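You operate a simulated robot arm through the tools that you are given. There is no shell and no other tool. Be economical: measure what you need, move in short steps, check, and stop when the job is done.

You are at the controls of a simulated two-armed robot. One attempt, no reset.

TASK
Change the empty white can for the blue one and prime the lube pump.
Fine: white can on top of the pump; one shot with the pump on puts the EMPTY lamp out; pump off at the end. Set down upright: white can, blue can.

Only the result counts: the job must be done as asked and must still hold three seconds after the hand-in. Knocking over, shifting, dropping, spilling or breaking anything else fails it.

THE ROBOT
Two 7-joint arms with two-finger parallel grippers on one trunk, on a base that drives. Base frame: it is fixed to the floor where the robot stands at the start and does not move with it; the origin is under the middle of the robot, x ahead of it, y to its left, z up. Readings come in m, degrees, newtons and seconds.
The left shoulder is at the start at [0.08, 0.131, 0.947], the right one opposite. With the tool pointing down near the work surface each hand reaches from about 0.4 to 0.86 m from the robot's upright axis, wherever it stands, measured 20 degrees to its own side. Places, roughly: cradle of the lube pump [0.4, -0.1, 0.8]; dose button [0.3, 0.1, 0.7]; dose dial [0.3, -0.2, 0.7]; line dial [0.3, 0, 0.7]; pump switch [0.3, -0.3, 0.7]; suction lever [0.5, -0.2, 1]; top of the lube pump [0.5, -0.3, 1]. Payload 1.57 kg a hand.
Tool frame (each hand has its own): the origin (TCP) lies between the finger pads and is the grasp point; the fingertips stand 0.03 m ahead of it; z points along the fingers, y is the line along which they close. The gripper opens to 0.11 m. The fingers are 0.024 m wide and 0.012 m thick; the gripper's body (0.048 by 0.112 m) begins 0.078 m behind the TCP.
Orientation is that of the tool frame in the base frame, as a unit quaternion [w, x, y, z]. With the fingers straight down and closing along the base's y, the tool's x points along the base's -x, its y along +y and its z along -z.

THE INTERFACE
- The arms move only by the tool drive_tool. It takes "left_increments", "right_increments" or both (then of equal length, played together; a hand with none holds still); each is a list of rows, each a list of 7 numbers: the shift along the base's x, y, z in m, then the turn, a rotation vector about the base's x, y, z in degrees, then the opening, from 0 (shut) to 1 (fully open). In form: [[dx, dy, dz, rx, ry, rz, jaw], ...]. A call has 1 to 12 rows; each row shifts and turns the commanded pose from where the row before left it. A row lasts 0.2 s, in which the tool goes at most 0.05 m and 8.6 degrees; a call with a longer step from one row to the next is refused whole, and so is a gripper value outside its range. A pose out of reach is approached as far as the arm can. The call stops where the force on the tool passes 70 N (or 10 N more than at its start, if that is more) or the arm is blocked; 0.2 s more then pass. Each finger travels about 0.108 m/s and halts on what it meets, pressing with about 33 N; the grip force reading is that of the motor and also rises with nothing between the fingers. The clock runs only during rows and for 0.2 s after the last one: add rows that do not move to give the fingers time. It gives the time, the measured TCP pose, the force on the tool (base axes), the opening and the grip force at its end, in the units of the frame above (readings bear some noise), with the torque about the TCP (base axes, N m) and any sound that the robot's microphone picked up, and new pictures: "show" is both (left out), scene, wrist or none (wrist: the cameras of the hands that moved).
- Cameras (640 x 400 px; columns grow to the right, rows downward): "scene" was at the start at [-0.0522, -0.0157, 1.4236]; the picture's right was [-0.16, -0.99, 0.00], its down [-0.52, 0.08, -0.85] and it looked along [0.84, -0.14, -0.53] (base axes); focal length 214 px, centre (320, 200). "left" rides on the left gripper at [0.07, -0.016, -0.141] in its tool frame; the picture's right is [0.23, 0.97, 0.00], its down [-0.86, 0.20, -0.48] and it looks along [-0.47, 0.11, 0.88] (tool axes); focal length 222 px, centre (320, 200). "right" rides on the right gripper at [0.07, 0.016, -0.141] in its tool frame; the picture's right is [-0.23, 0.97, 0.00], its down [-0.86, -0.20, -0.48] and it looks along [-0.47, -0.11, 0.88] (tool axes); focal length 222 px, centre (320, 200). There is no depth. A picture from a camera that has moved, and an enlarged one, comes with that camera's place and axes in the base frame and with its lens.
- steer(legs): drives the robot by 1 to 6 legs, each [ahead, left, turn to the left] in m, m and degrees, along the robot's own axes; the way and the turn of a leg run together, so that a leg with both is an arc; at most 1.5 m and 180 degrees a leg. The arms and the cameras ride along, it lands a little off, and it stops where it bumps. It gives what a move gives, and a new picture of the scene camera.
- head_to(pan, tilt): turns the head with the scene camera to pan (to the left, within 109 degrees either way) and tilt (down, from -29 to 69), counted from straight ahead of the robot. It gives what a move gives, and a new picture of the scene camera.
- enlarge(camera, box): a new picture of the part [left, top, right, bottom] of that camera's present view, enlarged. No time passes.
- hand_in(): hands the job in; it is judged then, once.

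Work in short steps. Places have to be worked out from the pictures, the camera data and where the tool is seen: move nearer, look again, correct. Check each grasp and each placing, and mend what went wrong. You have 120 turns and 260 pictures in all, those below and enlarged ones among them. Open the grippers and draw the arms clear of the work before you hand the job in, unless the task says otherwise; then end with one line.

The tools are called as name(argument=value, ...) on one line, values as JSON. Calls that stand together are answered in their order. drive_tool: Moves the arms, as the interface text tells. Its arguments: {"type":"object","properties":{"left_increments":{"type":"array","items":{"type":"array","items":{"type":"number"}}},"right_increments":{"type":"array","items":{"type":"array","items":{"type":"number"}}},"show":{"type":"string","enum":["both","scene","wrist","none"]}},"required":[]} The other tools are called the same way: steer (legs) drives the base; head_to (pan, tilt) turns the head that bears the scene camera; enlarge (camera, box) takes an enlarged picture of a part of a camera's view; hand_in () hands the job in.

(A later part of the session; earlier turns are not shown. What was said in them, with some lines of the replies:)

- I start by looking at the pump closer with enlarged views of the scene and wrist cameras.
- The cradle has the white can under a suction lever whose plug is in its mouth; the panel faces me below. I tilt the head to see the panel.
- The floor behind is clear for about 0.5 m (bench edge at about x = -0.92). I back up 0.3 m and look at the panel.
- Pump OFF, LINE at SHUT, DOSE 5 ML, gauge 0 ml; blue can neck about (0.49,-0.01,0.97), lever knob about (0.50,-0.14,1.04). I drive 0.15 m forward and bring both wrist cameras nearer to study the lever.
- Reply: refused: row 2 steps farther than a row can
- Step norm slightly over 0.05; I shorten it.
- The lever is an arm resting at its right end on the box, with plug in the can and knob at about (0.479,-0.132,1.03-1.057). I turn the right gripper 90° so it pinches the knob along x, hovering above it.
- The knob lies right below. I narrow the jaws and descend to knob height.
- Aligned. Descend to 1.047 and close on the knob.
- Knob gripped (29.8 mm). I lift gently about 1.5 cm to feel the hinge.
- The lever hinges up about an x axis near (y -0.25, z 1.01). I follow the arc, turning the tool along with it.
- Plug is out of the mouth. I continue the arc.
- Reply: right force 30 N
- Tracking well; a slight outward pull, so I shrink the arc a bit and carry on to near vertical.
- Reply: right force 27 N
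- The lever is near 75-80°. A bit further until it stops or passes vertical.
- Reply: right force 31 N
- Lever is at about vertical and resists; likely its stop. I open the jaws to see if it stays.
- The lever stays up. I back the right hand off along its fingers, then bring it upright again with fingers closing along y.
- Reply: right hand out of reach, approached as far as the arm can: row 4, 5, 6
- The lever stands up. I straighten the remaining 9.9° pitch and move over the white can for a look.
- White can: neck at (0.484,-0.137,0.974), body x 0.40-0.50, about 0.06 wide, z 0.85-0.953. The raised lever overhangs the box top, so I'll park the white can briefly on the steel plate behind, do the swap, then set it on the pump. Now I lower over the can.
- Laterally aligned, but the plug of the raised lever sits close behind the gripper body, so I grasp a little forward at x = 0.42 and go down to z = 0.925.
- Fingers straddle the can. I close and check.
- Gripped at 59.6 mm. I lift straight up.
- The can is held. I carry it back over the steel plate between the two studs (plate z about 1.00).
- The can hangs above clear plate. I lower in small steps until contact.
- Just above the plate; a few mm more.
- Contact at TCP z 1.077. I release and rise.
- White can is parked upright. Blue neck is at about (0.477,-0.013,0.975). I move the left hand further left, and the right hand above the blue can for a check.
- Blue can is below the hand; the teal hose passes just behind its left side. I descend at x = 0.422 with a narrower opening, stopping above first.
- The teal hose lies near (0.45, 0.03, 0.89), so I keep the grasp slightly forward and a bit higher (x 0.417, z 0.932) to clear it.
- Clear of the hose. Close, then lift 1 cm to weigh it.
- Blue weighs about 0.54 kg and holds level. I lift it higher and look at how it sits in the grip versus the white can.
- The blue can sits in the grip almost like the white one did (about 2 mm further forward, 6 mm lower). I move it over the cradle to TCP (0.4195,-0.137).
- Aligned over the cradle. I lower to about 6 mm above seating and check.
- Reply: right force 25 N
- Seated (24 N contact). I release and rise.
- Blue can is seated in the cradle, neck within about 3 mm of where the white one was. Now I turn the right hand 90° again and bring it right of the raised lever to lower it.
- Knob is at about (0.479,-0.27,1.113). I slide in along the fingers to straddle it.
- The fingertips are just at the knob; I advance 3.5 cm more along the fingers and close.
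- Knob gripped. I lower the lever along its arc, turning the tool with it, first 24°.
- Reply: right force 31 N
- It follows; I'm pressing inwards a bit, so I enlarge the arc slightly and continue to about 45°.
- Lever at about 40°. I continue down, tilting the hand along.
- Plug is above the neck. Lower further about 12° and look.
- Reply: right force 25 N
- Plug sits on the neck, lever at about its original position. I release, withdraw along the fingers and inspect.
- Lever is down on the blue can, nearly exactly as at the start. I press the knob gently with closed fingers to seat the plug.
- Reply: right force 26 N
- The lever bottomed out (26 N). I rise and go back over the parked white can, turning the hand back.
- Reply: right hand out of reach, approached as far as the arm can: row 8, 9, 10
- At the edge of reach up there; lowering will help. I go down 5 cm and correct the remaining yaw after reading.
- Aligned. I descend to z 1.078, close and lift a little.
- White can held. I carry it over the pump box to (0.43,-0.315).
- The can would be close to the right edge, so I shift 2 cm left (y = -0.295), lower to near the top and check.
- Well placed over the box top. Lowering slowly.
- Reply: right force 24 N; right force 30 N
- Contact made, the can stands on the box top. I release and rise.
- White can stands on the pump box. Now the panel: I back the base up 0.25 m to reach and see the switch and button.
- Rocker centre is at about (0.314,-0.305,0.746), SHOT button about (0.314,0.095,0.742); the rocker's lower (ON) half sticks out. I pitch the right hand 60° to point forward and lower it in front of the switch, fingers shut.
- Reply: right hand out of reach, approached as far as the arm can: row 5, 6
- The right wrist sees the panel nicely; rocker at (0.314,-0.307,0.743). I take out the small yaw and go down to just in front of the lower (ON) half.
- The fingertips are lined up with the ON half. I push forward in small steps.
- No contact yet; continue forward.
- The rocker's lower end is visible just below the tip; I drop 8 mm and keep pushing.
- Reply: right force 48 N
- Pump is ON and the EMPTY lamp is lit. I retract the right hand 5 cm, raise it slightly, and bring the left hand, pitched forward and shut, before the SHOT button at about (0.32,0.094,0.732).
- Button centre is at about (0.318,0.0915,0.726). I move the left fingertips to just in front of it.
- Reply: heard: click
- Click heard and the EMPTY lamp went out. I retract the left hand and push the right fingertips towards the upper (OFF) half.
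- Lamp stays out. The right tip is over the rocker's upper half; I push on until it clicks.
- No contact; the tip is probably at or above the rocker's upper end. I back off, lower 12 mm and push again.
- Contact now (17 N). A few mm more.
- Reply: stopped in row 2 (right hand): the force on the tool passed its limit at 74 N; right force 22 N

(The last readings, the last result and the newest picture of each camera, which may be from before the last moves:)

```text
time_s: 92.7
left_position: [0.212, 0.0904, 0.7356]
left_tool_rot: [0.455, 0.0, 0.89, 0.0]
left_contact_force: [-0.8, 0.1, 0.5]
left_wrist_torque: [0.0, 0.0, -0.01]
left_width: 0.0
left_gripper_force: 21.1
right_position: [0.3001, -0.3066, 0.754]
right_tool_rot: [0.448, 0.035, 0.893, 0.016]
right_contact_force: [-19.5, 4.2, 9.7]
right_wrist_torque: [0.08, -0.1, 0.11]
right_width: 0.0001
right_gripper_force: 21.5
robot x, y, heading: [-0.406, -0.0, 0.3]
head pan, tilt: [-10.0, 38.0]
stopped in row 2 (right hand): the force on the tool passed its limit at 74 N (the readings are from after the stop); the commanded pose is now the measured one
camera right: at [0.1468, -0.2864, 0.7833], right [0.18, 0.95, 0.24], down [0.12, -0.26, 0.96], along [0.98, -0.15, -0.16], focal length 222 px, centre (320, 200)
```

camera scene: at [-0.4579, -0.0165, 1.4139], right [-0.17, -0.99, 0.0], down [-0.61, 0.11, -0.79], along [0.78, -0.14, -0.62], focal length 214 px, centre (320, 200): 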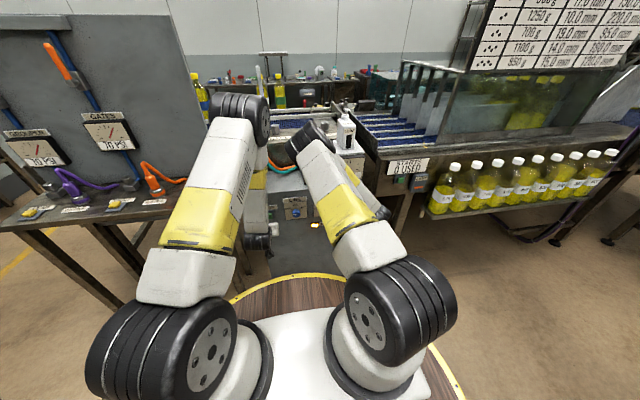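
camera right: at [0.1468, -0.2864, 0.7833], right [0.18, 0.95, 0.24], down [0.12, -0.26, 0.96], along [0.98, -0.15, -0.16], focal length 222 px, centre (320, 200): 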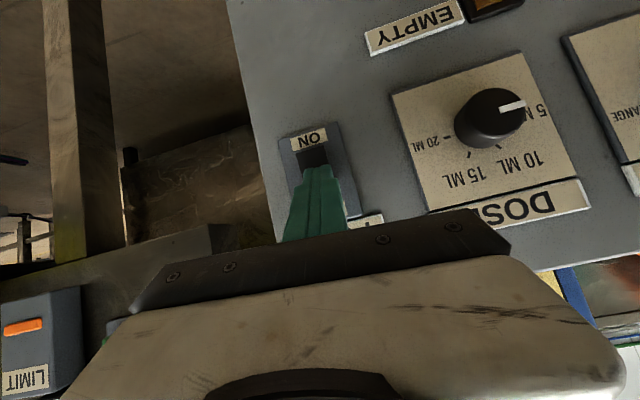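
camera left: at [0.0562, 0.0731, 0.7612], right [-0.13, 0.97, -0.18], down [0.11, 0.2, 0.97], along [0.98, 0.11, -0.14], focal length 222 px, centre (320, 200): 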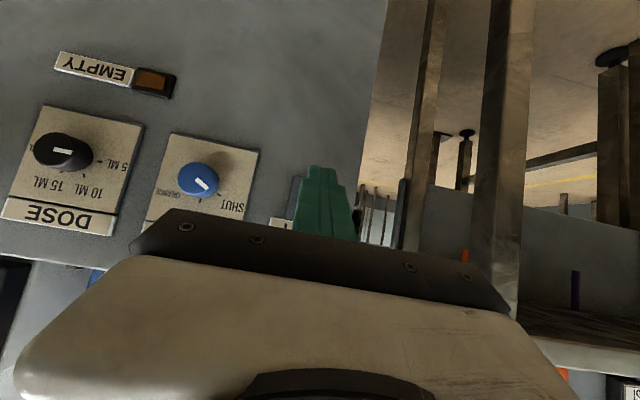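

It bottomed out firmly. I withdraw and inspect the rocker.

drive_tool(right_increments=[[-0.03, 0, 0, 0, 0, 0, 0], [-0.045, 0, 0.02, 0, 0, 0, 0], [-0.03, 0, 0.035, 0, 0, 0, 0], [0, 0, 0.04, 0, 0, 0, 0], [0, 0, 0, 0, 0, 0, 0]], show="wrist")

enlarge(camera="right", box=[240, 70, 360, 190])

```text
time_s: 93.9
left_position: [0.2121, 0.0909, 0.7346]
left_tool_rot: [0.454, -0.001, 0.891, 0.0]
left_contact_force: [0.8, 0.3, -0.3]
left_wrist_torque: [-0.01, -0.01, 0.0]
left_width: 0.0001
left_gripper_force: 21.6
right_position: [0.197, -0.3076, 0.8488]
right_tool_rot: [0.449, 0.035, 0.893, 0.016]
right_contact_force: [0.3, -0.4, -0.2]
right_wrist_torque: [0.02, 0.01, 0.03]
right_width: 0.0001
right_gripper_force: 21.2
robot x, y, heading: [-0.4017, -0.0003, -0.0]
head pan, tilt: [-10.0, 38.0]
camera right: at [0.0437, -0.2858, 0.8778], right [0.18, 0.95, 0.24], down [0.11, -0.26, 0.96], along [0.98, -0.15, -0.16], focal length 222 px, centre (320, 200)
```

right: 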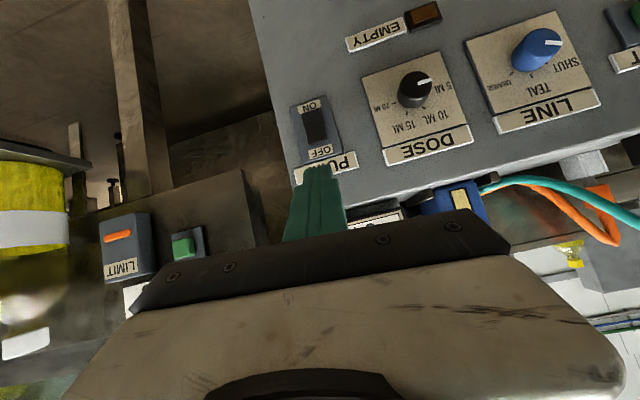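

```text
3.33 times, centred on (300, 130) of right
camera zoom: at [0.0437, -0.2858, 0.8778], right [0.18, 0.95, 0.24], down [0.11, -0.26, 0.96], along [0.98, -0.15, -0.16], focal length 740 px, centre (387, 433)
```

zoom: 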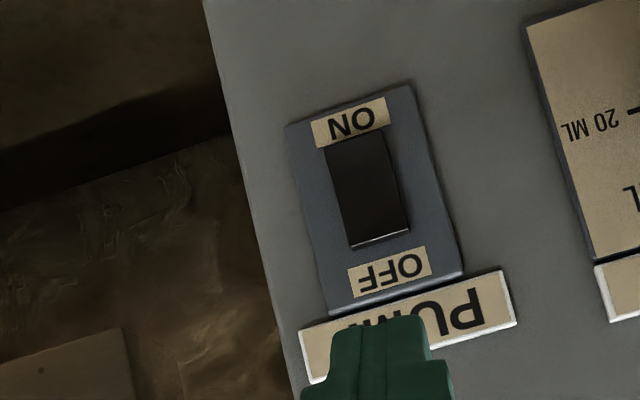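

I draw both arms back and up, straightening the hands, to view the switch from the head camera as at the start.

drive_tool(left_increments=[[-0.01, 0.02, 0.04, 0, 6, 0, 0], [-0.01, 0.02, 0.04, 0, 6, 0, 0], [-0.005, 0.02, 0.04, 0, 6, 0, 0], [0, 0.02, 0.04, 0, 6, 0, 0], [0, 0.02, 0.04, 0, 6, 0, 0.5], [-0.005, 0.02, 0.04, 0, 6, 0, 0.8], [-0.01, 0.02, 0.04, 0, 6, 0, 1], [-0.02, 0.02, 0.04, 0, 6, 0, 1], [-0.02, 0.02, 0.04, 0, 5, 0, 1], [-0.02, 0.02, 0.04, 0, 0, 0, 1]], right_increments=[[-0.01, 0, 0.04, 0, 6, 0, 0], [-0.005, -0.01, 0.04, 0, 6, 0, 0], [0, -0.01, 0.04, 0, 6, 0, 0], [0, -0.01, 0.04, 0, 6, 0, 0], [0, -0.01, 0.04, 0, 6, 0, 0.5], [0, -0.01, 0.04, 0, 6, 0, 0.8], [-0.01, -0.01, 0.04, 0, 6, 0, 1], [-0.01, -0.01, 0.04, 0, 6, 0, 1], [-0.01, 0, 0.04, 0, 5, 0, 1], [0, 0, 0.0, 0, 0, 0, 1]], show="scene")

enlarge(camera="scene", box=[240, 90, 400, 230])

```text
time_s: 96.1
left_position: [0.1127, 0.2911, 1.1333]
left_tool_rot: [0.008, 0.0, 1.0, 0.0]
left_contact_force: [0.6, -0.3, -0.9]
left_wrist_torque: [0.02, 0.03, 0.0]
left_width: 0.11
left_gripper_force: 0.1
right_position: [0.1521, -0.3781, 1.2083]
right_tool_rot: [0.003, 0.039, 0.999, -0.001]
right_contact_force: [0.9, 0.1, 0.2]
right_wrist_torque: [0.02, 0.01, 0.0]
right_width: 0.1102
right_gripper_force: 0.0
robot x, y, heading: [-0.4041, -0.0017, -0.0]
head pan, tilt: [-10.0, 38.0]
camera scene: at [-0.4579, -0.0166, 1.414], right [-0.17, -0.98, 0.0], down [-0.61, 0.11, -0.79], along [0.78, -0.14, -0.62], focal length 214 px, centre (320, 200)
```

scene: 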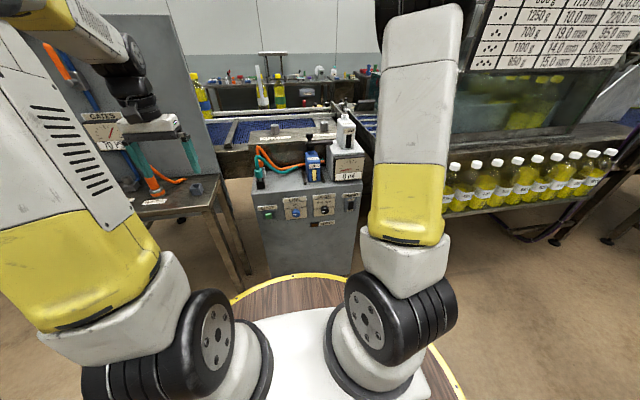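

```text
2.86 times, centred on (320, 160) of scene
camera zoom: at [-0.4579, -0.0166, 1.414], right [-0.17, -0.98, 0.0], down [-0.61, 0.11, -0.79], along [0.78, -0.14, -0.62], focal length 613 px, centre (320, 314)
```

zoom: 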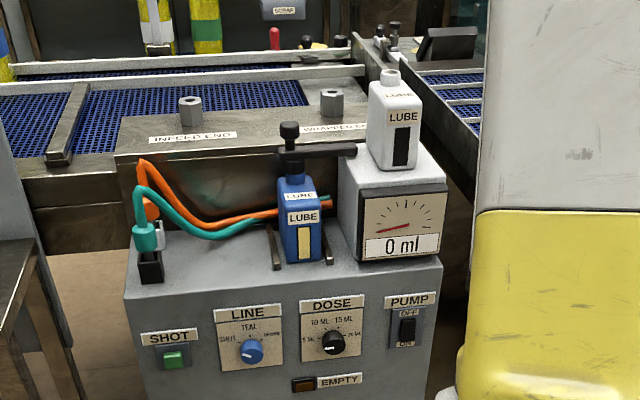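

head_to(pan=-10, tilt=45)

enlarge(camera="scene", box=[336, 162, 366, 182])

enlarge(camera="scene", box=[270, 90, 390, 165])

```text
time_s: 96.8
left_position: [0.1124, 0.2918, 1.1326]
left_tool_rot: [0.009, 0.0, 1.0, 0.001]
left_contact_force: [-0.1, 0.1, 0.4]
left_wrist_torque: [-0.02, 0.0, -0.02]
left_width: 0.1102
left_gripper_force: 0.1
right_position: [0.1525, -0.377, 1.2096]
right_tool_rot: [0.004, 0.039, 0.999, -0.002]
right_contact_force: [0.4, -0.4, -0.3]
right_wrist_torque: [0.0, 0.0, 0.0]
right_width: 0.11
right_gripper_force: 0.0
robot x, y, heading: [-0.4018, -0.0026, 0.3]
head pan, tilt: [-10.0, 45.0]
camera scene: at [-0.4632, -0.0157, 1.4037], right [-0.17, -0.99, 0.0], down [-0.7, 0.12, -0.71], along [0.7, -0.12, -0.71], focal length 214 px, centre (320, 200)
```

scene: 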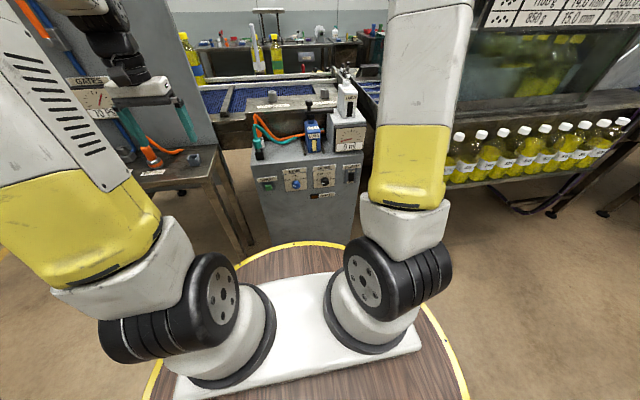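

```text
16.00 times, centred on (351, 172) of scene
camera zoom: at [-0.4632, -0.0157, 1.4037], right [-0.17, -0.99, 0.0], down [-0.7, 0.12, -0.71], along [0.7, -0.12, -0.71], focal length 3432 px, centre (-176, 648)
```

zoom: 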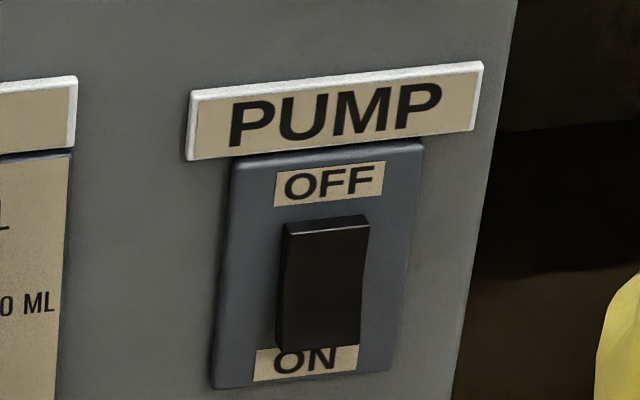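

```text
5.33 times, centred on (330, 128) of scene
camera zoom: at [-0.4632, -0.0157, 1.4037], right [-0.17, -0.99, 0.0], down [-0.7, 0.12, -0.71], along [0.7, -0.12, -0.71], focal length 1144 px, centre (267, 587)
```

zoom: 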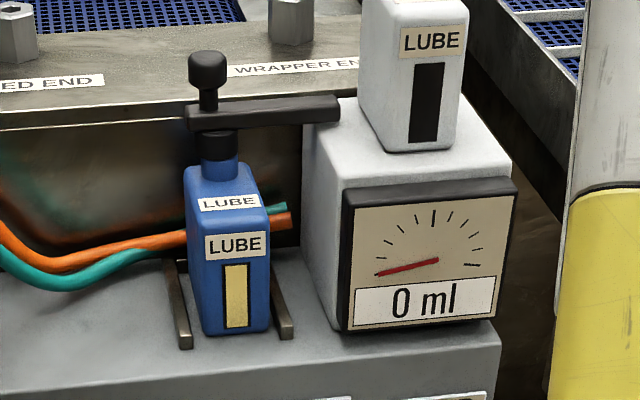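

The rocker looks exactly as at the start (OFF). The shot clicked and put the lamp out while the pump was on, both cans stand upright, and the arms are clear with the grippers open, so I hand in.

hand_in()

```text
The job is handed in.
```

The blue can is in the cradle under the suction lever and the white can stands upright on top of the pump. One shot with the pump on put the EMPTY lamp out, and the pump is now off.
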